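You operate a simulated robot arm through the tools that you are given. There is no shell and no other tool. Be economical: measure what you need, move in short steps, check, and stop when the job is done.

The job below is to be done with a simulated two-armed robot. You get a single attempt, and the scene is never put back.

Task
Shut the coat tank, warm it to heat 2 and start its pump.
Fine: heat knob on 2; wait for the gauge, then lock pin out and pump on.

It is judged by the outcome, as a careful person would: the job done as asked, and still so three seconds after it is handed in. It fails if anything else is knocked over, pushed out of place, dropped, spilled or broken.

Robot
Two 7-joint arms with two-finger parallel grippers on one trunk, on a base that drives. Base frame: it is fixed to the floor where the robot stands at the start and does not move with it; the origin is under the middle of the robot, x ahead of it, y to its left, z up. Lengths are in mm, angles in degrees, forces in N, time in s.
The left shoulder is at the start at [57, 155, 1017], the right one opposite. With the tool pointing down near the work surface each hand reaches from about 100 to 620 mm from the robot's upright axis, wherever it stands, measured 20 degrees to its own side. Places, roughly: black pan [750, -1750, 500]; blue bar [1250, -3250, 250]; card [1000, -2750, 750]; clear can [1250, -3500, 500]; clear cup [1000, -2750, 750]; clear jug [1000, -2500, 750]; cloth pad [1250, -3000, 500]; coat clamp [400, 0, 900]; coat drain valve [700, -2400, 600]; coat fill valve [1000, -2300, 1100]; coat heat gauge [300, 200, 1200]; coat heat knob [300, 200, 1000]; coat lock pin [300, 200, 900]; coat pressure gauge [300, 400, 1300]; coat pump switch [200, 400, 900]; coat tank lid [700, -300, 1000]. Payload 3.43 kg a hand.
Tool frame (each hand has its own): the origin (TCP) lies between the finger pads and is the grasp point; the fingertips stand 34 mm ahead of it; z points along the fingers, y is the line along which they close. Largest opening 128 mm; finger width 24, thickness 12; the body of the gripper, 48 by 130 mm, starts 96 mm behind the TCP.
Orientation is that of the tool frame in the base frame, as [roll, pitch, yaw] about the fixed x, y, z axes, in that order (R = Rz(yaw) Ry(pitch) Rx(roll)). With the fingers straight down and closing along the base's y, the tool's x points along the base's -x, its y along +y and its z along -z.

Tools
- The arms move only by the tool play_rows. It takes "left_commands", "right_commands" or both (then of equal length, played together; a hand with none holds still); each is a list of rows, each a list of 7 numbers: the shift along the tool's x, y, z in mm, then the turn, a rotation vector about the tool's x, y, z in degrees, then the gripper command, from -1 (fully open) to 1 (shut), values between in proportion. In form: [[tx, ty, tz, rx, ry, rz, fingers], ...]. A call has 1 to 8 rows; each row shifts and turns the commanded pose from where the row before left it, along the tool's axes as they then stand. A row lasts 0.2 s, in which the tool goes at most 50 mm and 8.6 degrees; a call with a longer step from one row to the next is refused whole, and so is a gripper value outside its range. A pose out of reach is approached as far as the arm can. The call stops where the force on the tool passes 40 N (or 10 N more than at its start, if that is more) or the arm is blocked; 0.2 s more then pass. Each finger travels about 153 mm/s and halts on what it meets, pressing with about 30 N; the grip force reading is that of the motor and also rises with nothing between the fingers. The clock runs only during rows and for 0.2 s after the last one: add rows that do not move to give the fingers time. The reply holds the time, the measured pose of the TCP, the force on the tool along the base axes, the opening and the grip force, in the units named above and with some noise, with the torque about the TCP (base axes, N m) and any sound that the robot's microphone picked up.
- Cameras (640 x 400 px; columns grow to the right, rows downward): "scene" is now at [118, 27.3, 1263.6]; the picture's right is [0.41, -0.91, 0.00], its down [-0.36, -0.16, -0.92] and it looks along [0.84, 0.38, -0.39] (base axes); focal length 214 px, centre (320, 200). "left" rides on the left gripper at [76, 11, -160] in its tool frame; the picture's right is [-0.15, 0.99, 0.00], its down [-0.88, -0.13, -0.46] and it looks along [-0.45, -0.07, 0.89] (tool axes); focal length 234 px, centre (320, 200). "right" rides on the right gripper at [76, -11, -160] in its tool frame; the picture's right is [0.15, 0.99, 0.00], its down [-0.88, 0.13, -0.46] and it looks along [-0.45, 0.07, 0.89] (tool axes); focal length 234 px, centre (320, 200). There is no depth. A picture from a camera that has moved, and an enlarged one, comes with that camera's place and axes in the base frame and with its lens.
- get_image(camera): a new picture of that camera. No time passes.
- raise_lower(by): slides the trunk up (or, below 0, down) by that many mm; the arms and the scene camera ride with it, the base frame stays. It gives what a move gives, with no picture.
- drive_base(legs): drives the robot by 1 to 6 legs, each [ahead, left, turn to the left] in mm, mm and degrees, along the robot's own axes; the way and the turn of a leg run together, so that a leg with both is an arc; at most 1500 mm and 180 degrees a leg. The arms and the cameras ride along, it lands a little off, and it stops where it bumps. It gives what a move gives.
- aim_head(pan, tilt): turns the head with the scene camera to pan (to the left, within 86 degrees either way) and tilt (down, from -29 to 69), counted from straight ahead of the robot. It gives what a move gives.
- close_up(camera, box): a new picture of the part [left, top, right, bottom] of that camera's present view, enlarged. No time passes.
- finish_job(): hands the job in; it is judged then, once.

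Work in short steps. Places have to be worked out from the pictures, the camera data and where the tool is seen: move nearer, look again, correct. Check each grasp and each placing, and mend what went wrong. You have 120 turns and 100 pictures in all, those below and enlarged ones among them. Open the grippers and draw the arms clear of the work before you hand the job in, unless the task says otherwise; then end with one line.

The tools are called after "Emit:" as a command line: name --argument value ..., lists and objects as JSON in quotes. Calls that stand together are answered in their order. play_rows: Moves the arms, as the interface text tells. Its arguments: {"type":"object","properties":{"left_commands":{"type":"array"},"right_commands":{"type":"array"}},"required":[]} The other tools are called the same way: raise_lower (by) slides the trunk up or down; drive_base (legs) drives the base; aim_head (pan, tilt) turns the head that bears the scene camera; get_image (camera) takes a picture; close_up (camera, box) takes an enlarged picture of a part of a camera's view; finish_job () hands the job in.

At the start:

```text
t: 0.0
left_ee_pos: [499.5, 280.5, 1330.0]
left_orientation: [179.5, 0.6, 179.7]
left_ft_force: [-4.0, -1.8, 1.1]
left_torque: [0.24, -0.53, 0.02]
left_grip_width: 127.9
left_finger_force: 0.0
right_ee_pos: [492.4, -117.9, 1305.5]
right_orientation: [179.9, 0.5, 179.8]
right_ft_force: [-0.4, 0.1, -0.9]
right_torque: [-0.05, -0.14, 0.03]
right_grip_width: 128.1
right_finger_force: 0.1
trunk travel left (down, up): [-499.0, 441.0]
robot x, y, heading: [-1.7, -7.7, -0.1]
head pan, tilt: [24.3, 23.6]
```

scene: 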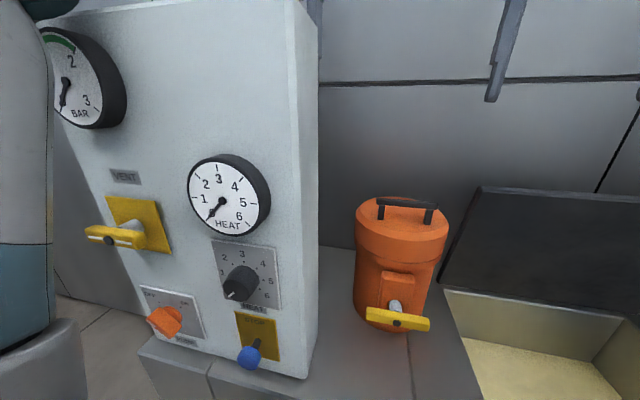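
right: 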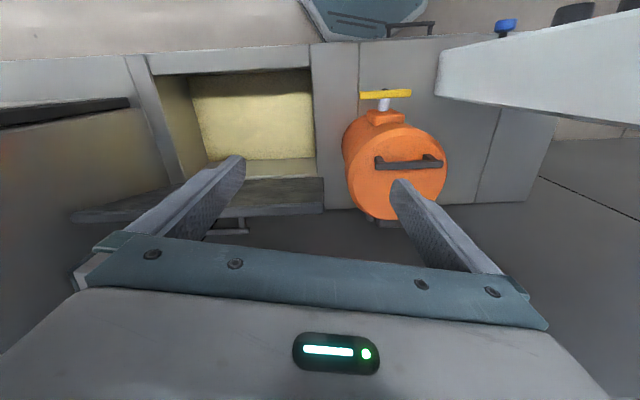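
left: 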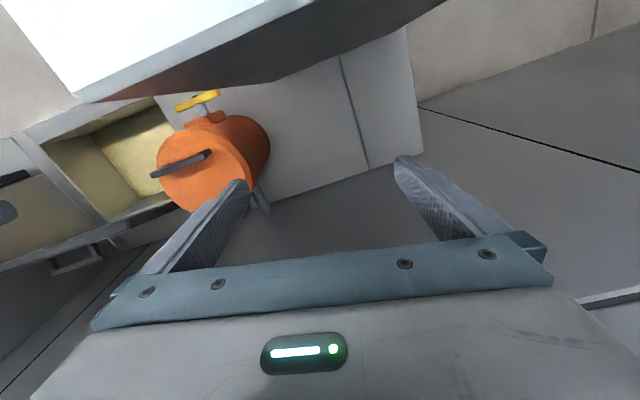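

The panel with gauge, knob, pin and pump switch is ahead-left; the basin with an open dark lid is to the right. I look around more before moving.

Emit:
aim_head --pan -20 --tilt 35

Emit:
get_image --camera "scene"

Emit:
aim_head --pan 45 --tilt 35

Emit:
get_image --camera "scene"

```text
t: 1.1
left_ee_pos: [502.1, 282.4, 1333.4]
left_orientation: [179.5, 0.5, 179.8]
left_ft_force: [-0.1, -0.8, 0.3]
left_torque: [0.01, -0.02, 0.0]
left_grip_width: 128.0
left_finger_force: 0.0
right_ee_pos: [494.3, -117.0, 1306.5]
right_orientation: [179.8, 0.5, 179.9]
right_ft_force: [-0.5, -0.1, -0.2]
right_torque: [-0.01, -0.03, -0.02]
right_grip_width: 128.0
right_finger_force: 0.1
trunk travel left (down, up): [-499.0, 441.0]
robot x, y, heading: [-4.7, -4.7, -0.2]
head pan, tilt: [-20.0, 35.0]
```

```text
96 pictures are left
camera scene: at [118.2, -39.7, 1248.4], right [-0.34, -0.94, -0.01], down [-0.53, 0.2, -0.82], along [0.77, -0.28, -0.57], focal length 214 px, centre (320, 200)
```

scene: 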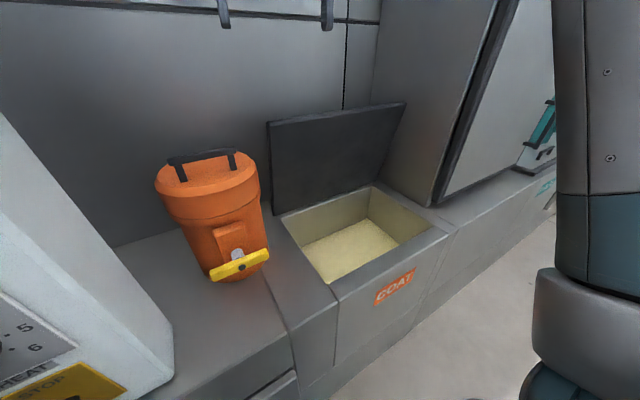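

```text
t: 2.5
left_ee_pos: [501.1, 281.9, 1333.7]
left_orientation: [179.6, 0.6, 179.7]
left_ft_force: [0.7, -0.2, -0.1]
left_torque: [0.02, -0.02, -0.01]
left_grip_width: 128.3
left_finger_force: 0.1
right_ee_pos: [496.2, -116.3, 1307.1]
right_orientation: [179.9, 0.5, 179.9]
right_ft_force: [-0.6, 0.2, -0.7]
right_torque: [-0.05, -0.01, 0.0]
right_grip_width: 128.0
right_finger_force: 0.1
trunk travel left (down, up): [-499.0, 441.0]
robot x, y, heading: [-2.7, -7.0, -0.1]
head pan, tilt: [45.0, 35.0]
```

```text
95 pictures are left
camera scene: at [97.9, 52.6, 1248.6], right [0.71, -0.71, 0.0], down [-0.4, -0.4, -0.82], along [0.59, 0.58, -0.57], focal length 214 px, centre (320, 200)
```

scene: 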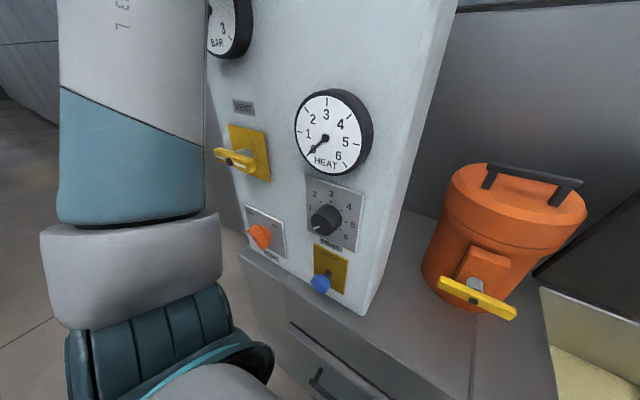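

I take close-ups of the panel and the canister to read labels and the clamp.

Emit:
close_up --camera "scene" --box '[200, 80, 400, 310]'

Emit:
close_up --camera "scene" --box '[400, 140, 600, 340]'

Emit:
aim_head --pan -60 --tilt 20

Emit:
get_image --camera "scene"

Emit:
aim_head --pan -10 --tilt 50

Emit:
get_image --camera "scene"

```text
1.74 times, centred on (300, 195) of scene
camera zoom: at [97.9, 52.6, 1248.6], right [0.71, -0.71, 0.0], down [-0.4, -0.4, -0.82], along [0.59, 0.58, -0.57], focal length 373 px, centre (355, 209)
```

zoom: 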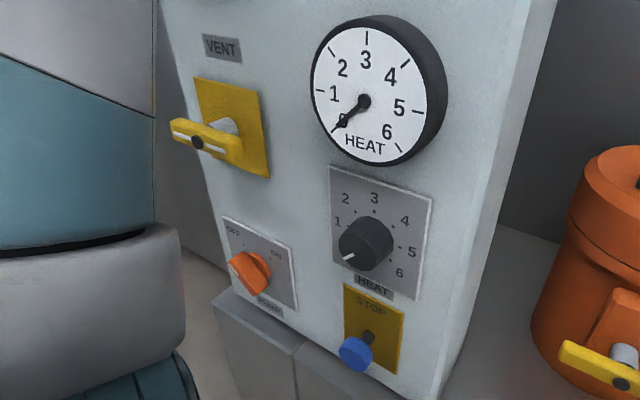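

```text
2.00 times, centred on (500, 240) of scene
camera zoom: at [97.9, 52.6, 1248.6], right [0.71, -0.71, 0.0], down [-0.4, -0.4, -0.82], along [0.59, 0.58, -0.57], focal length 429 px, centre (-40, 120)
```

zoom: 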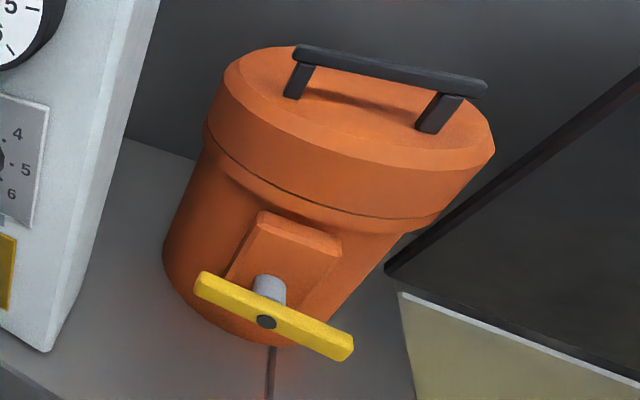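

```text
t: 4.3
left_ee_pos: [501.8, 283.0, 1333.4]
left_orientation: [179.5, 0.7, 179.7]
left_ft_force: [0.3, 0.5, 0.4]
left_torque: [0.0, 0.02, 0.01]
left_grip_width: 128.2
left_finger_force: 0.0
right_ee_pos: [494.8, -117.0, 1307.5]
right_orientation: [179.9, 0.4, 180.0]
right_ft_force: [-0.2, -0.5, 0.1]
right_torque: [0.01, 0.0, 0.0]
right_grip_width: 128.2
right_finger_force: 0.1
trunk travel left (down, up): [-499.0, 441.0]
robot x, y, heading: [-2.0, -5.6, -0.0]
head pan, tilt: [-60.0, 20.0]
```

```text
92 pictures are left
camera scene: at [81.9, -90.2, 1271.9], right [-0.87, -0.5, -0.01], down [-0.16, 0.3, -0.94], along [0.47, -0.81, -0.34], focal length 214 px, centre (320, 200)
```

scene: 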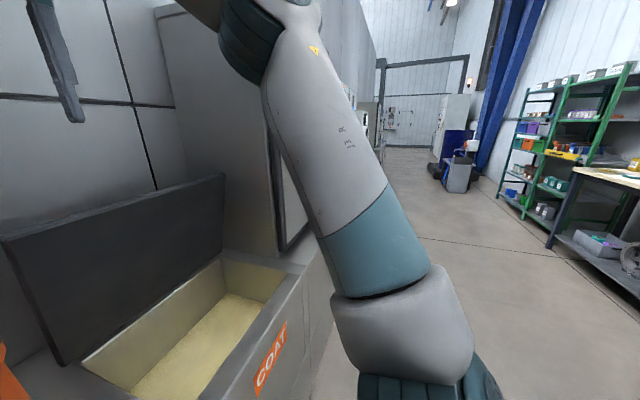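

```text
t: 5.5
left_ee_pos: [501.6, 282.3, 1332.7]
left_orientation: [179.6, 0.6, 179.7]
left_ft_force: [-0.6, -1.3, -0.4]
left_torque: [0.02, 0.0, 0.02]
left_grip_width: 128.2
left_finger_force: 0.1
right_ee_pos: [495.3, -117.1, 1306.3]
right_orientation: [179.8, 0.4, 180.0]
right_ft_force: [-0.2, 0.2, -0.2]
right_torque: [0.02, 0.0, -0.01]
right_grip_width: 128.1
right_finger_force: 0.1
trunk travel left (down, up): [-499.0, 441.0]
robot x, y, heading: [-3.2, -8.6, -0.3]
head pan, tilt: [-10.0, 50.0]
```

```text
91 pictures are left
camera scene: at [111.7, -23.0, 1226.7], right [-0.18, -0.98, 0.0], down [-0.75, 0.14, -0.65], along [0.64, -0.11, -0.76], focal length 214 px, centre (320, 200)
```

scene: 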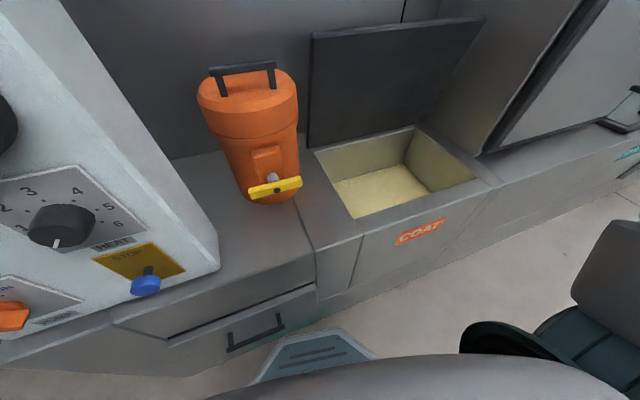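

The tank is the "COAT" basin with its lid standing open at the back, and the counter is at about z 800. I move the right hand right along y for a second viewpoint of the lid.

Emit:
play_rows --right_commands '[[0, -50, 0, 0, 0, 0, -1], [0, -50, 0, 0, 0, 0, -1], [0, -50, 0, 0, 0, 0, -1], [0, -50, 0, 0, 0, 0, -1]]'

Emit:
get_image --camera "right"

Emit:
get_image --camera "scene"

```text
t: 6.5
left_ee_pos: [501.7, 282.5, 1333.5]
left_orientation: [179.6, 0.6, 179.7]
left_ft_force: [0.4, -0.3, 0.5]
left_torque: [0.02, 0.03, 0.01]
left_grip_width: 127.9
left_finger_force: 0.0
right_ee_pos: [493.6, -316.1, 1306.0]
right_orientation: [179.9, 0.4, 180.0]
right_ft_force: [0.8, 0.3, 0.1]
right_torque: [-0.01, -0.03, -0.02]
right_grip_width: 128.1
right_finger_force: 0.1
trunk travel left (down, up): [-499.0, 441.0]
robot x, y, heading: [-4.8, -3.4, -0.2]
head pan, tilt: [-10.0, 50.0]
```

```text
90 pictures are left
camera right: at [418.1, -326.9, 1465.9], right [-0.15, 0.99, 0.0], down [0.88, 0.13, 0.46], along [0.46, 0.07, -0.89], focal length 234 px, centre (320, 200)
```

right: 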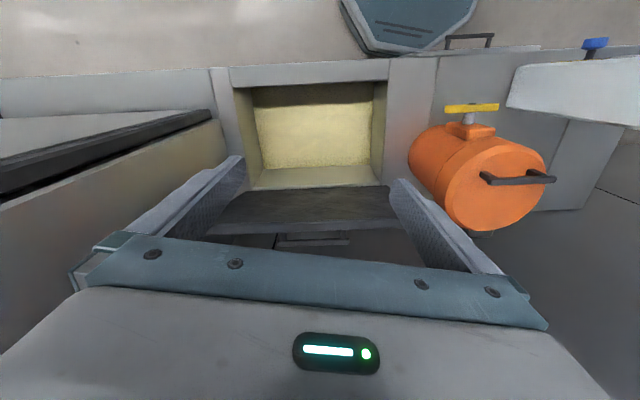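

```text
89 pictures are left
camera scene: at [111.8, -22.8, 1226.7], right [-0.18, -0.98, 0.0], down [-0.75, 0.14, -0.65], along [0.64, -0.11, -0.76], focal length 214 px, centre (320, 200)
```

scene: 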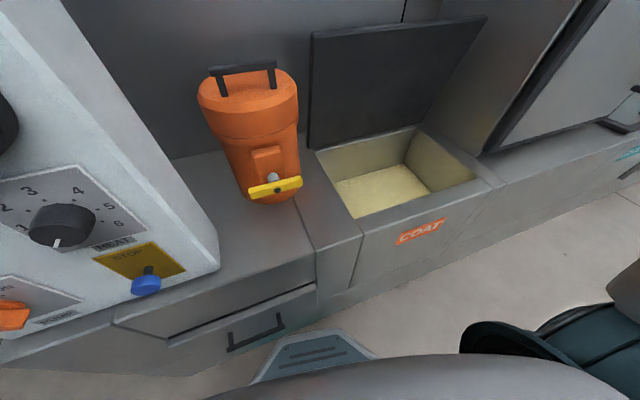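

The lid leans back with a handle behind its top edge, but the right finger hides its corner. I shut the gripper and drop back for a clearer view.

Emit:
play_rows --right_commands '[[50, 0, 0, 0, 0, 0, 1], [50, 0, 0, 0, 0, 0, 1], [40, 0, 0, 0, 0, 0, 1], [0, 0, 0, 0, 0, 0, 1]]'

Emit:
get_image --camera "right"

Emit:
aim_head --pan -25 --tilt 25

Emit:
get_image --camera "scene"

```text
t: 7.5
left_ee_pos: [501.0, 283.8, 1334.4]
left_orientation: [179.6, 0.6, 179.7]
left_ft_force: [-0.9, -0.9, 0.3]
left_torque: [-0.02, 0.02, 0.03]
left_grip_width: 127.7
left_finger_force: 0.1
right_ee_pos: [362.2, -307.6, 1294.9]
right_orientation: [179.8, 0.6, 179.8]
right_ft_force: [0.3, 0.4, -0.1]
right_torque: [0.01, -0.02, 0.01]
right_grip_width: 0.0
right_finger_force: 30.0
right hand out of reach, approached as far as the arm can: row 3
trunk travel left (down, up): [-499.0, 441.0]
robot x, y, heading: [-6.3, -7.0, 0.1]
head pan, tilt: [-10.0, 50.0]
```

```text
88 pictures are left
camera right: at [285.9, -318.5, 1453.3], right [-0.14, 0.99, 0.0], down [0.88, 0.13, 0.46], along [0.46, 0.07, -0.89], focal length 234 px, centre (320, 200)
```

right: 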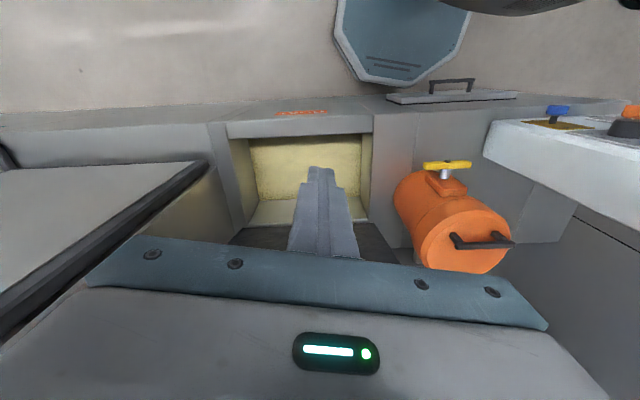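

```text
t: 8.4
left_ee_pos: [501.1, 283.5, 1332.1]
left_orientation: [179.7, 0.6, 179.7]
left_ft_force: [0.0, 0.6, 0.2]
left_torque: [0.03, 0.0, 0.04]
left_grip_width: 128.1
left_finger_force: 0.1
right_ee_pos: [361.8, -309.3, 1294.1]
right_orientation: [179.8, 0.5, 179.9]
right_ft_force: [-0.6, 0.0, 0.1]
right_torque: [0.01, -0.01, 0.01]
right_grip_width: 0.0
right_finger_force: 29.8
trunk travel left (down, up): [-499.0, 441.0]
robot x, y, heading: [-4.4, -6.4, -0.2]
head pan, tilt: [-25.0, 25.0]
```

```text
87 pictures are left
camera scene: at [119.0, -48.6, 1264.1], right [-0.42, -0.91, -0.01], down [-0.38, 0.18, -0.91], along [0.82, -0.38, -0.42], focal length 214 px, centre (320, 200)
```

scene: 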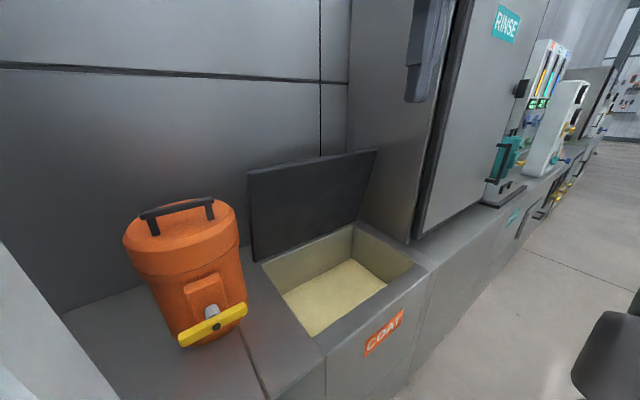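

I raise the trunk 200 mm to get a good stereo baseline on the lid edge.

Emit:
raise_lower --by 200

Emit:
get_image --camera "scene"

Emit:
close_up --camera "scene" --box '[220, 180, 440, 340]'

```text
t: 10.5
left_ee_pos: [512.5, 285.2, 1529.1]
left_orientation: [179.8, 0.0, 179.8]
left_ft_force: [0.1, 0.2, -0.5]
left_torque: [0.0, 0.0, -0.02]
left_grip_width: 127.9
left_finger_force: 0.1
right_ee_pos: [372.7, -305.4, 1492.5]
right_orientation: [179.9, -0.1, 179.8]
right_ft_force: [-0.7, 0.0, 0.7]
right_torque: [0.01, -0.01, 0.01]
right_grip_width: 0.2
right_finger_force: 30.0
trunk travel left (down, up): [-699.0, 241.0]
robot x, y, heading: [-5.1, -5.7, 0.1]
head pan, tilt: [-25.0, 25.0]
```

```text
86 pictures are left
camera scene: at [129.1, -45.9, 1463.0], right [-0.42, -0.91, 0.0], down [-0.38, 0.18, -0.91], along [0.82, -0.38, -0.42], focal length 214 px, centre (320, 200)
```

scene: 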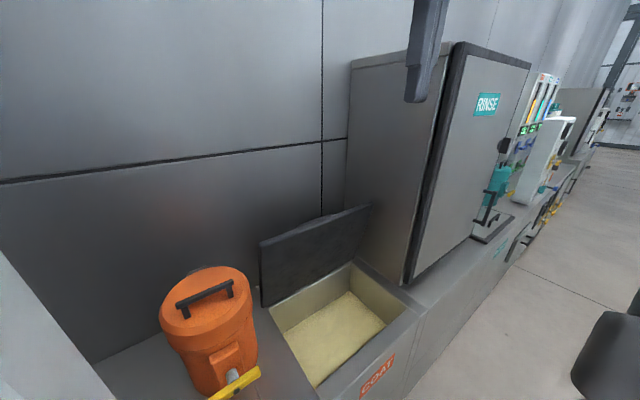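

```text
2.50 times, centred on (330, 260) of scene
camera zoom: at [129.1, -45.9, 1463.0], right [-0.42, -0.91, 0.0], down [-0.38, 0.18, -0.91], along [0.82, -0.38, -0.42], focal length 536 px, centre (295, 50)
```

zoom: 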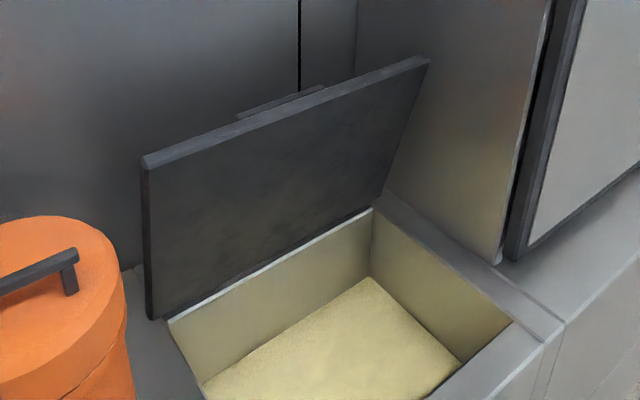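

The lid's top edge is at about (620,-95)–(690,-523), z≈1117, leaning about 13° toward me, with its hinge near x 690, z 800. I'll reach over it with closed, forward-tilted fingers left of its handle and pull it down. First I move the right hand forward at height.

Emit:
play_rows --right_commands '[[-40, 30, 0, 0, 0, 0, 1], [-40, 30, 0, 0, 0, 0, 1], [-40, 30, 0, 0, 0, 0, 1], [-40, 28, 0, 0, 0, 0, 1]]'

Emit:
play_rows --right_commands '[[0, 0, 0, 0, 0, -5, 1], [0, 0, 0, 0, 0, -5, 1], [0, 0, 0, 0, -7, 0, 1], [0, 0, 0, 0, -7, 0, 1], [0, 0, 0, 0, -7, 0, 1], [0, 0, 0, 0, -7, 0, 1], [0, 0, 0, 0, -7, 0, 1]]'

Emit:
get_image --camera "right"

```text
t: 11.5
left_ee_pos: [515.3, 288.7, 1526.0]
left_orientation: [179.8, -0.1, 179.7]
left_ft_force: [-0.2, 0.3, -0.9]
left_torque: [-0.05, 0.03, 0.0]
left_grip_width: 128.1
left_finger_force: 0.1
right_ee_pos: [535.9, -183.5, 1492.3]
right_orientation: [-179.9, -0.1, 179.8]
right_ft_force: [-0.4, 0.0, -0.2]
right_torque: [-0.04, 0.03, -0.04]
right_grip_width: 0.0
right_finger_force: 30.3
trunk travel left (down, up): [-699.0, 241.0]
robot x, y, heading: [-6.5, -4.1, -0.1]
head pan, tilt: [-25.0, 25.0]
```

```text
t: 13.1
left_ee_pos: [512.3, 284.2, 1527.7]
left_orientation: [179.6, 0.0, 179.7]
left_ft_force: [-0.1, 0.1, -0.4]
left_torque: [0.06, 0.04, 0.02]
left_grip_width: 128.2
left_finger_force: 0.0
right_ee_pos: [531.9, -188.8, 1493.3]
right_orientation: [179.9, 35.2, -170.3]
right_ft_force: [0.4, -0.3, 0.3]
right_torque: [0.02, -0.02, 0.03]
right_grip_width: 0.1
right_finger_force: 29.8
trunk travel left (down, up): [-699.0, 241.0]
robot x, y, heading: [-7.6, 1.0, -0.2]
head pan, tilt: [-25.0, 25.0]
```

```text
84 pictures are left
camera right: at [383.6, -225.8, 1579.1], right [-0.29, 0.95, -0.08], down [0.43, 0.2, 0.88], along [0.86, 0.22, -0.47], focal length 234 px, centre (320, 200)
```

right: 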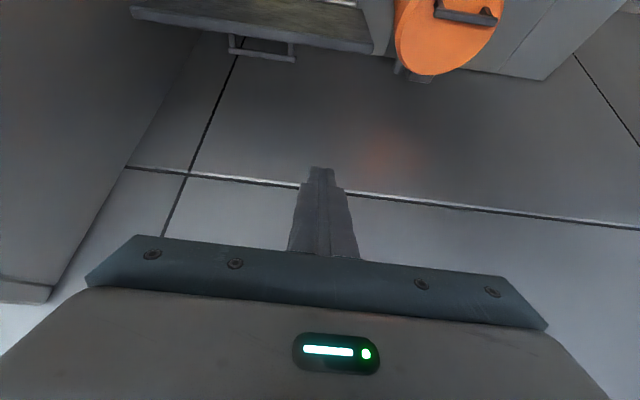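

The hand-camera geometry confirms the lid corner (616,-90,1117) and the handle (708,-294). I approach the spot just above and behind the lid's top edge.

Emit:
play_rows --right_commands '[[11.6, -1.7, 42.6, 0, 0, 0, 1], [11.6, -1.7, 42.6, 0, 0, 0, 1], [11.6, -1.7, 42.6, 0, 0, 0, 1], [11.6, -1.7, 42.6, 0, 0, 0, 1], [11.6, -1.7, 42.6, 0, 0, 0, 1], [11.6, -1.7, 42.6, 0, 0, 0, 1], [11.6, -1.7, 42.6, 0, 0, 0, 1]]'

Emit:
get_image --camera "right"

Emit:
get_image --camera "scene"

```text
t: 14.7
left_ee_pos: [514.7, 284.8, 1527.5]
left_orientation: [179.7, 0.0, 179.7]
left_ft_force: [0.5, -0.4, 0.3]
left_torque: [-0.03, 0.02, 0.01]
left_grip_width: 127.9
left_finger_force: 0.0
right_ee_pos: [638.7, -182.2, 1200.9]
right_orientation: [179.9, 35.0, -170.1]
right_ft_force: [0.0, 0.3, 0.4]
right_torque: [0.04, 0.02, 0.03]
right_grip_width: 0.1
right_finger_force: 30.2
trunk travel left (down, up): [-699.0, 241.0]
robot x, y, heading: [-5.0, -2.0, -0.3]
head pan, tilt: [-25.0, 25.0]
```

```text
83 pictures are left
camera right: at [490.7, -218.2, 1288.3], right [-0.29, 0.95, -0.08], down [0.43, 0.21, 0.88], along [0.86, 0.22, -0.47], focal length 234 px, centre (320, 200)
```

right: 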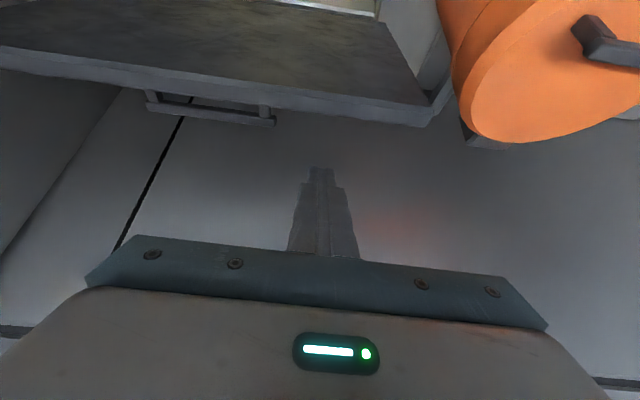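

```text
82 pictures are left
camera scene: at [130.4, -46.6, 1463.0], right [-0.42, -0.91, 0.0], down [-0.38, 0.18, -0.91], along [0.82, -0.38, -0.42], focal length 214 px, centre (320, 200)
```

scene: 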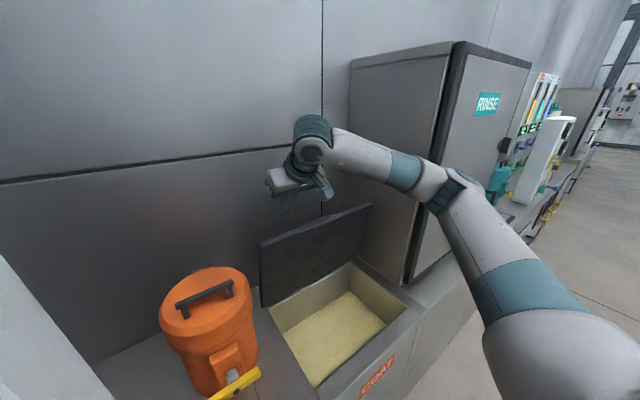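

The fingertips are above and just behind the lid's top. I advance 120 mm along the tool so the tips go behind the edge.

Emit:
play_rows --right_commands '[[0, 0, 40, 0, 0, 0, 1], [0, 0, 40, 0, 0, 0, 1], [0, 0, 40, 0, 0, 0, 1], [0, 0, 0, 0, 0, 0, 1]]'

Emit:
get_image --camera "right"

Emit:
close_up --camera "scene" --box '[220, 150, 440, 310]'

```text
t: 15.7
left_ee_pos: [511.8, 285.8, 1527.6]
left_orientation: [179.9, -0.1, 179.7]
left_ft_force: [-0.7, -0.8, 0.3]
left_torque: [-0.03, -0.02, -0.01]
left_grip_width: 127.9
left_finger_force: 0.1
right_ee_pos: [706.6, -168.8, 1102.3]
right_orientation: [180.0, 35.0, -170.2]
right_ft_force: [0.3, 0.6, 0.5]
right_torque: [0.02, -0.01, 0.0]
right_grip_width: 0.0
right_finger_force: 30.2
trunk travel left (down, up): [-699.0, 241.0]
robot x, y, heading: [-4.4, -7.1, 0.1]
head pan, tilt: [-25.0, 25.0]
```

```text
81 pictures are left
camera right: at [557.4, -206.5, 1190.1], right [-0.29, 0.95, -0.08], down [0.43, 0.21, 0.88], along [0.86, 0.22, -0.47], focal length 234 px, centre (320, 200)
```

right: 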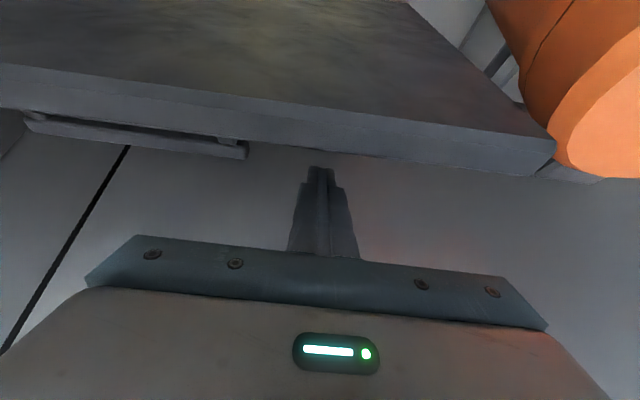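

```text
2.50 times, centred on (330, 230) of scene
camera zoom: at [128.7, -45.9, 1463.1], right [-0.42, -0.91, 0.0], down [-0.38, 0.18, -0.91], along [0.82, -0.38, -0.42], focal length 536 px, centre (295, 125)
```

zoom: 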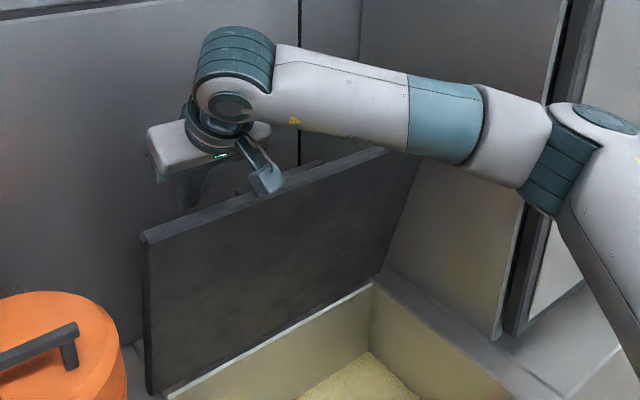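

Fingers are behind the lid near its left of handle, with no contact yet. I pull horizontally toward the robot.

Emit:
play_rows --right_commands '[[20, 0, -14, 0, 0, 0, 1], [20, 0, -14, 0, 0, 0, 1], [20, 0, -14, 0, 0, 0, 1], [20, 0, -14, 0, 0, 0, 1]]'

Emit:
close_up --camera "scene" --box '[220, 150, 440, 310]'

```text
t: 16.7
left_ee_pos: [511.5, 285.6, 1528.9]
left_orientation: [179.7, 0.1, 179.7]
left_ft_force: [-0.4, 0.0, -0.5]
left_torque: [0.01, -0.04, 0.03]
left_grip_width: 127.9
left_finger_force: 0.1
right_ee_pos: [609.5, -185.8, 1104.3]
right_orientation: [179.9, 35.1, -170.1]
right_ft_force: [0.3, -0.1, 0.7]
right_torque: [-0.02, 0.0, 0.02]
right_grip_width: 0.0
right_finger_force: 29.8
trunk travel left (down, up): [-699.0, 241.0]
robot x, y, heading: [-2.3, -4.6, -0.2]
head pan, tilt: [-25.0, 25.0]
```

```text
2.50 times, centred on (330, 230) of scene
camera zoom: at [128.0, -46.4, 1463.2], right [-0.42, -0.91, 0.0], down [-0.38, 0.18, -0.91], along [0.82, -0.38, -0.42], focal length 536 px, centre (295, 125)
```

zoom: 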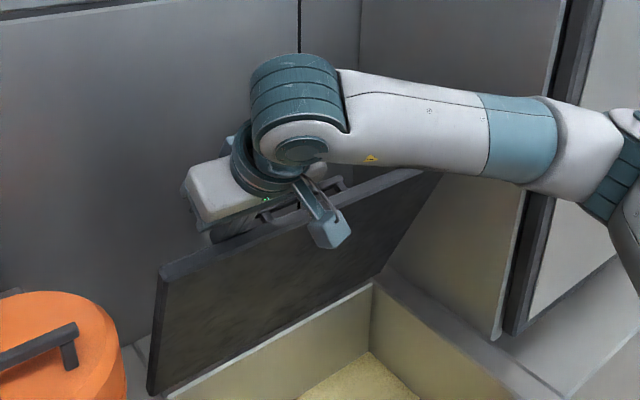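

The lid follows with almost no force and is now about 28° from upright. I continue along the arc, toward the robot and down.

Emit:
play_rows --right_commands '[[31, 0, 3, 0, 0, 0, 1], [31, 0, 3, 0, 0, 0, 1], [31, 0, 3, 0, 0, 0, 1], [31, 0, 3, 0, 0, 0, 1]]'

Emit:
get_image --camera "scene"

```text
t: 17.7
left_ee_pos: [511.5, 285.8, 1528.0]
left_orientation: [179.7, 0.0, 179.6]
left_ft_force: [0.1, -0.2, 0.1]
left_torque: [-0.01, -0.03, 0.0]
left_grip_width: 128.1
left_finger_force: 0.0
right_ee_pos: [515.3, -203.7, 1022.1]
right_orientation: [180.0, 35.1, -170.2]
right_ft_force: [-0.2, 0.0, 0.0]
right_torque: [0.03, -0.02, -0.01]
right_grip_width: 0.0
right_finger_force: 30.0
trunk travel left (down, up): [-699.0, 241.0]
robot x, y, heading: [-3.9, -3.4, -0.1]
head pan, tilt: [-25.0, 25.0]
```

```text
78 pictures are left
camera scene: at [128.4, -46.7, 1463.2], right [-0.42, -0.91, 0.0], down [-0.38, 0.18, -0.91], along [0.82, -0.38, -0.42], focal length 214 px, centre (320, 200)
```

scene: 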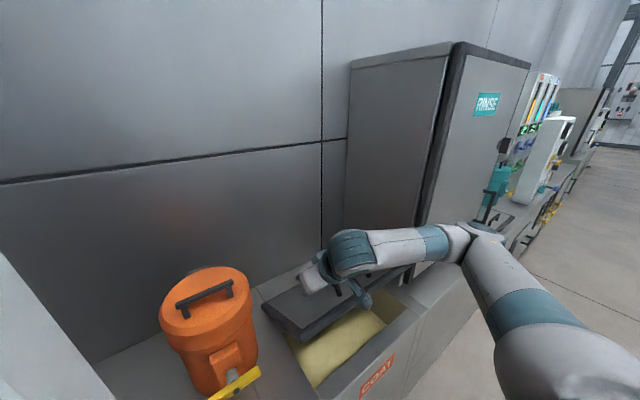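

The lid is roughly half-closed and stays with the hand. I keep going, now mostly downward.

Emit:
play_rows --right_commands '[[26, 0, 12, 0, 0, 0, 1], [26, 0, 12, 0, 0, 0, 1], [26, 0, 12, 0, 0, 0, 1], [26, 0, 12, 0, 0, 0, 1]]'

Emit:
close_up --camera "scene" --box '[220, 200, 460, 400]'

```text
t: 18.7
left_ee_pos: [511.9, 284.9, 1527.2]
left_orientation: [179.7, 0.0, 179.6]
left_ft_force: [-0.1, 0.6, 0.3]
left_torque: [0.01, 0.02, 0.02]
left_grip_width: 128.1
left_finger_force: 0.1
right_ee_pos: [490.7, -209.2, 916.2]
right_orientation: [179.9, 34.9, -170.3]
right_ft_force: [0.0, 0.1, -0.9]
right_torque: [0.02, 0.01, 0.02]
right_grip_width: 0.2
right_finger_force: 30.3
right hand out of reach, approached as far as the arm can: row 1, 2, 3, 4
trunk travel left (down, up): [-699.0, 241.0]
robot x, y, heading: [-4.5, -6.8, -0.1]
head pan, tilt: [-25.0, 25.0]
```

```text
2.00 times, centred on (340, 300) of scene
camera zoom: at [128.7, -46.6, 1463.2], right [-0.42, -0.91, 0.0], down [-0.38, 0.18, -0.91], along [0.82, -0.38, -0.42], focal length 429 px, centre (280, 0)
```

zoom: 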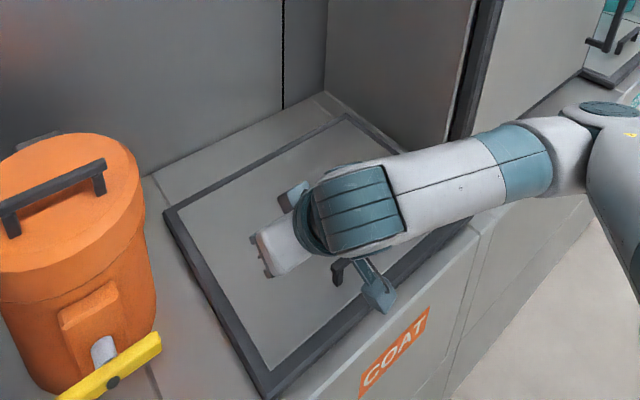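

The lid looks nearly or fully down. I lift the hand away and check.

Emit:
play_rows --right_commands '[[0, 0, -45, 0, 0, 0, 1], [0, 0, -45, 0, 0, 0, 1], [0, -40, -25, 0, 0, 0, 1], [0, -40, 0, 0, 0, 0, 1], [0, -40, 0, 0, 0, 0, 1]]'

Emit:
get_image --camera "scene"

```text
t: 19.9
left_ee_pos: [511.3, 285.0, 1529.1]
left_orientation: [179.7, 0.0, 179.7]
left_ft_force: [-0.9, 0.0, 1.0]
left_torque: [-0.01, -0.02, 0.01]
left_grip_width: 128.1
left_finger_force: 0.0
right_ee_pos: [521.3, -339.0, 998.0]
right_orientation: [179.9, 35.1, -170.1]
right_ft_force: [-0.3, 0.1, -0.6]
right_torque: [-0.02, -0.02, 0.0]
right_grip_width: 0.0
right_finger_force: 30.1
right hand out of reach, approached as far as the arm can: row 1, 2, 3
trunk travel left (down, up): [-699.0, 241.0]
robot x, y, heading: [-4.1, -4.3, 0.2]
head pan, tilt: [-25.0, 25.0]
```

```text
76 pictures are left
camera scene: at [128.3, -46.5, 1463.1], right [-0.42, -0.91, 0.0], down [-0.38, 0.18, -0.91], along [0.82, -0.38, -0.42], focal length 214 px, centre (320, 200)
```

scene: 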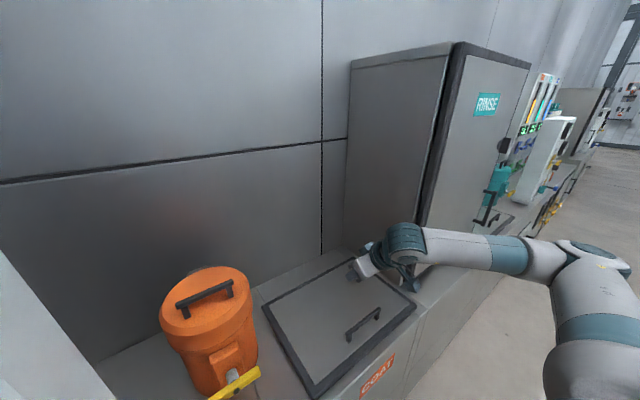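

The lid lies flat and shut. Before backing away to work on the panel, I check the floor on both sides.

Emit:
aim_head --pan -86 --tilt 30

Emit:
get_image --camera "scene"

Emit:
aim_head --pan 86 --tilt 30

Emit:
get_image --camera "scene"

```text
t: 21.2
left_ee_pos: [512.8, 286.6, 1527.6]
left_orientation: [179.8, 0.0, 179.7]
left_ft_force: [-0.7, 0.2, 0.1]
left_torque: [-0.01, 0.04, 0.0]
left_grip_width: 128.0
left_finger_force: 0.1
right_ee_pos: [522.1, -338.3, 997.1]
right_orientation: [179.9, 35.0, -170.2]
right_ft_force: [0.6, 0.7, 0.7]
right_torque: [0.02, -0.02, -0.01]
right_grip_width: 0.0
right_finger_force: 30.2
trunk travel left (down, up): [-699.0, 241.0]
robot x, y, heading: [-6.3, -6.8, -0.1]
head pan, tilt: [-85.9, 30.0]
```

```text
75 pictures are left
camera scene: at [51.8, -97.1, 1455.2], right [-1.0, -0.07, 0.0], down [-0.03, 0.5, -0.87], along [0.06, -0.86, -0.5], focal length 214 px, centre (320, 200)
```

scene: 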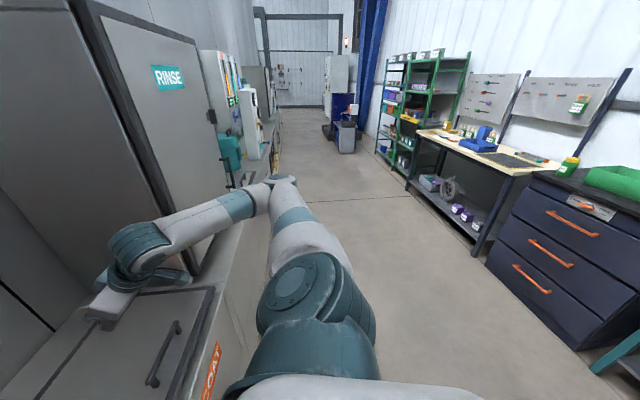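

```text
t: 23.9
left_ee_pos: [512.5, 286.4, 1527.5]
left_orientation: [179.9, -0.1, 179.6]
left_ft_force: [0.4, 1.0, -0.2]
left_torque: [-0.04, -0.01, -0.01]
left_grip_width: 128.2
left_finger_force: 0.0
right_ee_pos: [521.8, -339.0, 998.4]
right_orientation: [180.0, 35.0, -170.2]
right_ft_force: [0.2, 0.2, -0.1]
right_torque: [-0.01, 0.01, -0.02]
right_grip_width: 0.0
right_finger_force: 29.5
trunk travel left (down, up): [-699.0, 241.0]
robot x, y, heading: [-4.6, -3.5, -0.2]
head pan, tilt: [85.9, 30.0]
```

```text
74 pictures are left
camera scene: at [52.1, 83.3, 1455.2], right [1.0, -0.07, 0.0], down [-0.04, -0.5, -0.87], along [0.06, 0.86, -0.5], focal length 214 px, centre (320, 200)
```

scene: 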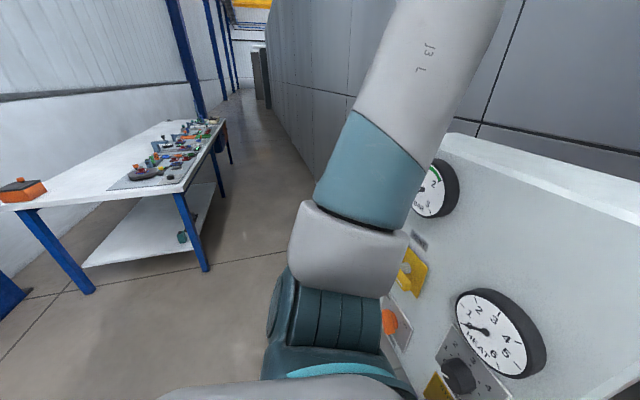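

There's over a metre of free floor behind. I back off 350 mm.

Emit:
drive_base --legs '[[-350, 0, 0]]'

Emit:
aim_head --pan 25 --tilt 30

Emit:
get_image --camera "scene"

```text
t: 26.1
left_ee_pos: [162.2, 285.1, 1528.5]
left_orientation: [179.8, 0.1, 179.6]
left_ft_force: [0.3, 0.2, -0.2]
left_torque: [0.03, 0.03, 0.02]
left_grip_width: 128.2
left_finger_force: 0.1
right_ee_pos: [169.7, -339.5, 996.9]
right_orientation: [-180.0, 34.9, -170.3]
right_ft_force: [-0.6, -0.9, 0.2]
right_torque: [0.02, -0.04, 0.0]
right_grip_width: 0.1
right_finger_force: 30.3
trunk travel left (down, up): [-699.0, 241.0]
robot x, y, heading: [-354.9, -6.5, -0.4]
head pan, tilt: [85.9, 30.0]
```

```text
t: 27.4
left_ee_pos: [161.8, 286.0, 1527.5]
left_orientation: [179.8, 0.0, 179.6]
left_ft_force: [-0.2, 0.4, 0.5]
left_torque: [-0.01, -0.01, 0.01]
left_grip_width: 128.0
left_finger_force: 0.0
right_ee_pos: [169.2, -340.0, 997.5]
right_orientation: [-179.9, 35.0, -170.4]
right_ft_force: [1.1, 0.2, -0.5]
right_torque: [0.0, -0.02, -0.01]
right_grip_width: 0.2
right_finger_force: 29.9
trunk travel left (down, up): [-699.0, 241.0]
robot x, y, heading: [-352.3, -4.9, -0.2]
head pan, tilt: [25.0, 30.0]
```

```text
73 pictures are left
camera scene: at [-224.3, 32.1, 1455.2], right [0.42, -0.91, 0.0], down [-0.45, -0.21, -0.87], along [0.79, 0.36, -0.5], focal length 214 px, centre (320, 200)
```

scene: 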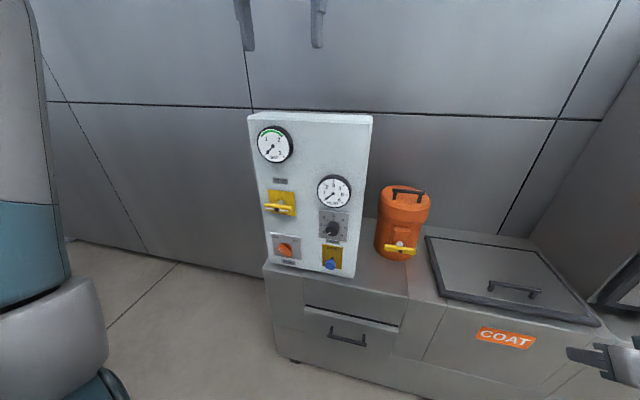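

A clear overview. I zoom in on the panel and on the canister.

Emit:
close_up --camera "scene" --box '[240, 110, 380, 290]'

Emit:
close_up --camera "scene" --box '[365, 170, 445, 270]'

Emit:
raise_lower --by -300

Emit:
close_up --camera "scene" --box '[240, 0, 400, 200]'

```text
2.22 times, centred on (310, 200) of scene
camera zoom: at [-224.3, 32.1, 1455.2], right [0.42, -0.91, 0.0], down [-0.45, -0.21, -0.87], along [0.79, 0.36, -0.5], focal length 477 px, centre (342, 200)
```

zoom: 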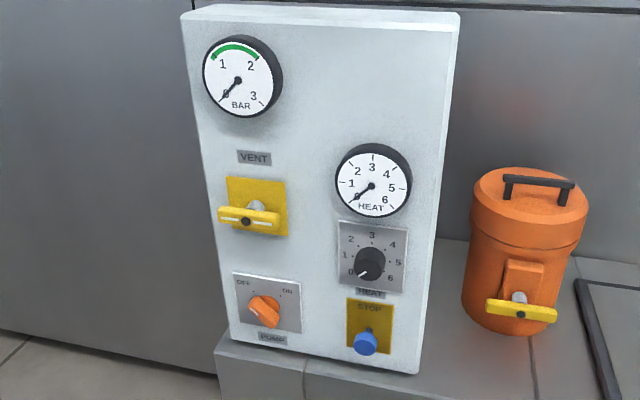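

```text
4.00 times, centred on (405, 220) of scene
camera zoom: at [-224.3, 32.1, 1455.2], right [0.42, -0.91, 0.0], down [-0.45, -0.21, -0.87], along [0.79, 0.36, -0.5], focal length 858 px, centre (-20, 120)
```

zoom: 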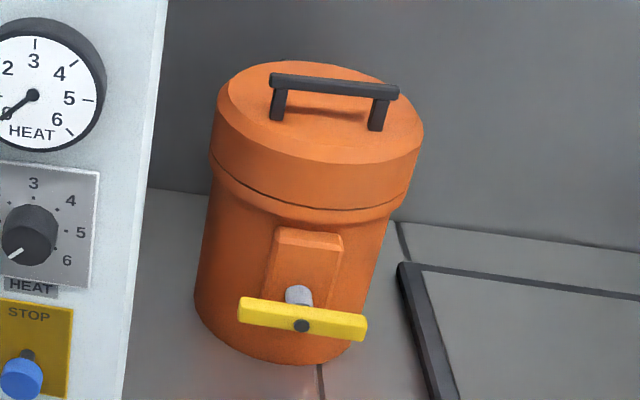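

```text
t: 30.4
left_ee_pos: [161.8, 285.3, 1227.1]
left_orientation: [179.8, 0.1, 179.5]
left_ft_force: [0.1, 0.5, 1.0]
left_torque: [-0.02, -0.01, -0.01]
left_grip_width: 128.1
left_finger_force: 0.1
right_ee_pos: [169.1, -339.3, 697.6]
right_orientation: [180.0, 35.1, -170.3]
right_ft_force: [-0.1, 0.1, 0.1]
right_torque: [0.04, 0.01, 0.01]
right_grip_width: 0.0
right_finger_force: 30.0
trunk travel left (down, up): [-399.0, 541.0]
robot x, y, heading: [-355.5, -8.9, -0.2]
head pan, tilt: [25.0, 30.0]
```

```text
2.00 times, centred on (320, 100) of scene
camera zoom: at [-224.2, 32.0, 1155.2], right [0.42, -0.91, 0.0], down [-0.45, -0.21, -0.87], along [0.79, 0.36, -0.5], focal length 429 px, centre (320, 400)
```

zoom: 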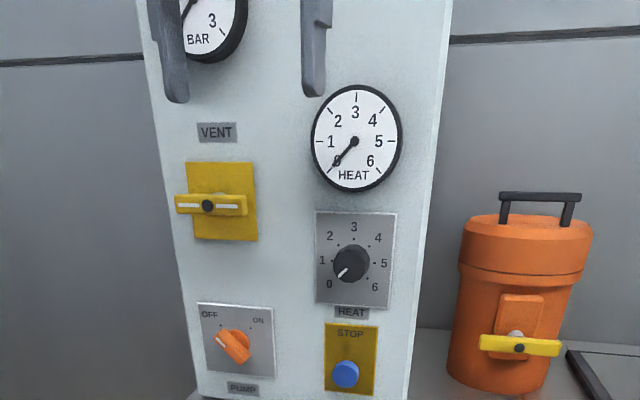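

The knob face is at about (297,227,1032), the pin (283,224,883) and the pump switch (255,391,911); the panel faces along yaw ≈ 10–12°. I level the left hand to point into the panel.

Emit:
play_rows --left_commands '[[0, 0, 0, 0, 0, -5, -1], [0, 0, 0, 0, 0, -6, -1], [0, 0, 0, 0, -8, 0, -1], [0, 0, 0, 0, -8, 0, -1], [0, 0, 0, 0, -8, 0, -1], [0, 0, 0, 0, -8, 0, -1], [0, 0, 0, 0, -8, 0, -1], [0, 0, 0, 0, -8, 0, -1]]'

Emit:
play_rows --left_commands '[[0, 0, 0, 0, -8, 0, -1], [0, 0, 0, 0, -8, 0, -1], [0, 0, 0, 0, -8, 0, -1], [0, 0, 0, 0, -8, 0, -1], [0, 0, 0, 0, -8, 0, -1], [0, 0, 0, 0, -2, 0, -1]]'

Emit:
get_image --camera "left"

```text
t: 32.2
left_ee_pos: [162.2, 287.0, 1228.9]
left_orientation: [179.8, 48.2, -169.6]
left_ft_force: [-0.3, 0.3, 0.8]
left_torque: [-0.04, 0.02, 0.01]
left_grip_width: 127.9
left_finger_force: 0.1
right_ee_pos: [169.5, -339.0, 697.8]
right_orientation: [-180.0, 35.0, -170.3]
right_ft_force: [0.0, -0.2, -0.2]
right_torque: [-0.02, -0.03, 0.04]
right_grip_width: 0.0
right_finger_force: 29.4
trunk travel left (down, up): [-399.0, 541.0]
robot x, y, heading: [-356.5, -4.8, -0.0]
head pan, tilt: [25.0, 30.0]
```

```text
t: 33.6
left_ee_pos: [162.0, 286.6, 1227.6]
left_orientation: [53.4, 89.7, 64.0]
left_ft_force: [0.6, -0.3, 0.1]
left_torque: [0.0, 0.0, -0.03]
left_grip_width: 128.1
left_finger_force: 0.2
right_ee_pos: [170.5, -338.7, 698.3]
right_orientation: [179.9, 34.9, -170.3]
right_ft_force: [-0.1, 0.9, -0.1]
right_torque: [0.0, -0.04, -0.03]
right_grip_width: 0.0
right_finger_force: 29.8
trunk travel left (down, up): [-399.0, 541.0]
robot x, y, heading: [-354.6, -6.8, -0.2]
head pan, tilt: [25.0, 30.0]
```

```text
69 pictures are left
camera left: at [1.8, 268.1, 1152.6], right [-0.18, 0.97, 0.15], down [-0.43, -0.22, 0.88], along [0.89, 0.1, 0.45], focal length 234 px, centre (320, 200)
```

left: 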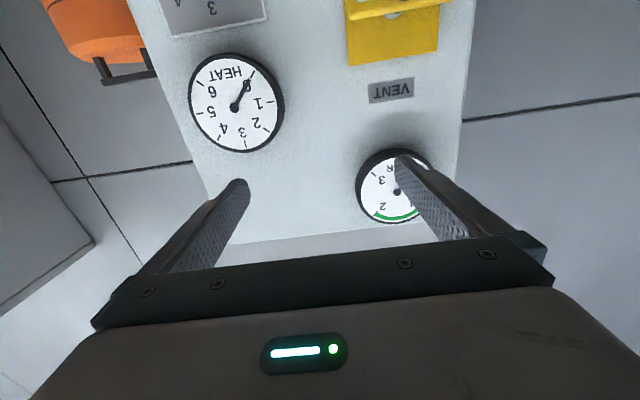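

The hand now points into the panel. I bring it in front of the heat knob (100 mm short), then roll it −45° ready for a 90° turn.

Emit:
play_rows --left_commands '[[39, -17, 4.4, 0, 0, 0, -1], [39, -17, 4.4, 0, 0, 0, -1], [39, -17, 4.4, 0, 0, 0, -1], [39, -17, 4.4, 0, 0, 0, -1], [39, -17, 4.4, 0, 0, 0, -1], [0, 0, 0, 0, 0, 0, -1]]'

Emit:
get_image --camera "left"

Emit:
get_image --camera "scene"

```text
t: 35.0
left_ee_pos: [220.1, 202.5, 1046.0]
left_orientation: [96.1, 89.7, 106.8]
left_ft_force: [0.3, -0.2, -0.4]
left_torque: [0.0, 0.02, 0.02]
left_grip_width: 128.1
left_finger_force: 0.1
left hand out of reach, approached as far as the arm can: row 3, 4, 5
right_ee_pos: [169.7, -338.9, 697.0]
right_orientation: [-180.0, 35.0, -170.3]
right_ft_force: [-0.1, 0.3, 1.1]
right_torque: [0.01, 0.0, -0.02]
right_grip_width: 0.0
right_finger_force: 30.3
trunk travel left (down, up): [-399.0, 541.0]
robot x, y, heading: [-359.2, -6.0, -0.2]
head pan, tilt: [25.0, 30.0]
```

```text
68 pictures are left
camera left: at [61.9, 183.9, 971.2], right [-0.18, 0.97, 0.15], down [-0.42, -0.22, 0.88], along [0.89, 0.1, 0.45], focal length 234 px, centre (320, 200)
```

left: 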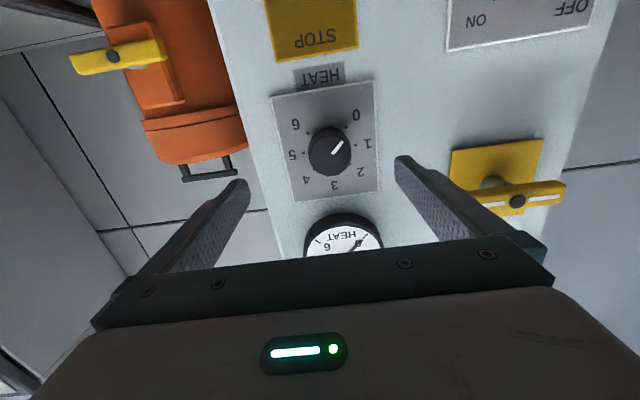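

```text
67 pictures are left
camera scene: at [-224.2, 32.2, 1155.2], right [0.42, -0.91, 0.0], down [-0.45, -0.21, -0.87], along [0.79, 0.36, -0.5], focal length 214 px, centre (320, 200)
```

scene: 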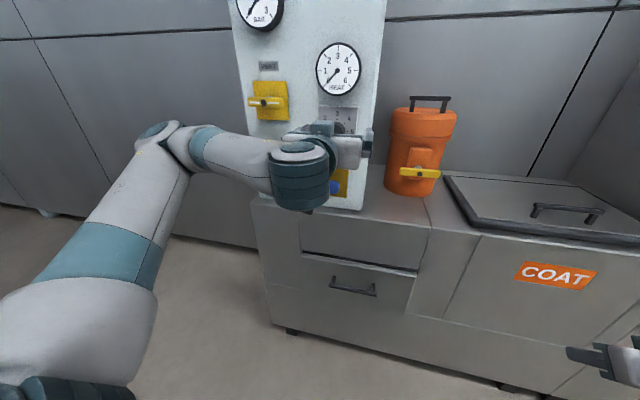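

The hand is at its inner reach limit; its camera confirms the knob at (297,230,1035). I back the base another 130 mm to give the arm room.

Emit:
drive_base --legs '[[-130, 0, 0]]'

Emit:
play_rows --left_commands '[[4, 0, 15, 0, 0, -8, -1], [4, 0, 15, 0, 0, -8, -1], [4, 0, 15, 0, 0, -8, -1], [0, 0, 15, 0, 0, -8, -1], [0, 0, 15, 0, 0, -8, -1], [0, 0, 15, 0, 0, -5, -1], [0, 0, 0, 0, 0, 0, -1]]'

Emit:
get_image --camera "left"

```text
t: 36.3
left_ee_pos: [92.0, 202.9, 1047.8]
left_orientation: [79.9, 89.8, 90.6]
left_ft_force: [-0.3, 0.1, 0.2]
left_torque: [0.0, -0.02, -0.02]
left_grip_width: 127.9
left_finger_force: 0.0
right_ee_pos: [41.1, -338.3, 698.6]
right_orientation: [-180.0, 35.1, -170.4]
right_ft_force: [0.1, -0.1, 0.1]
right_torque: [0.0, 0.0, 0.02]
right_grip_width: 0.1
right_finger_force: 30.0
trunk travel left (down, up): [-399.0, 541.0]
robot x, y, heading: [-485.8, -1.4, -0.3]
head pan, tilt: [25.0, 30.0]
```

```text
t: 37.9
left_ee_pos: [182.8, 218.2, 1033.3]
left_orientation: [-90.0, 45.3, -79.4]
left_ft_force: [0.3, -0.4, -0.5]
left_torque: [0.02, 0.0, -0.02]
left_grip_width: 128.0
left_finger_force: 0.1
right_ee_pos: [41.1, -339.0, 696.6]
right_orientation: [-179.9, 35.1, -170.3]
right_ft_force: [-0.2, 0.2, 0.5]
right_torque: [0.03, 0.01, 0.02]
right_grip_width: 0.1
right_finger_force: 29.6
trunk travel left (down, up): [-399.0, 541.0]
robot x, y, heading: [-483.3, -3.4, -0.5]
head pan, tilt: [25.0, 30.0]
```

```text
66 pictures are left
camera left: at [33.4, 143.2, 973.6], right [-0.15, 0.79, -0.59], down [-0.55, 0.44, 0.72], along [0.82, 0.43, 0.37], focal length 234 px, centre (320, 200)
```

left: 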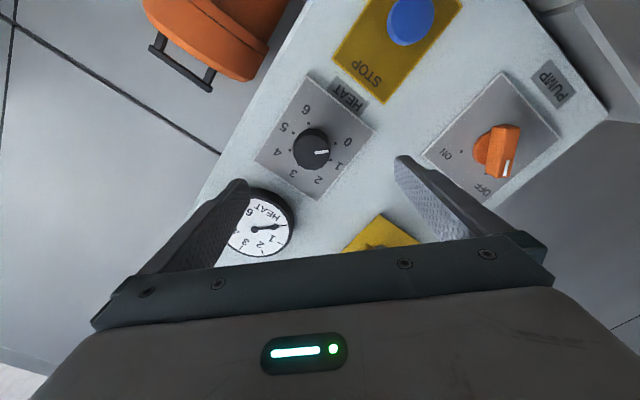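

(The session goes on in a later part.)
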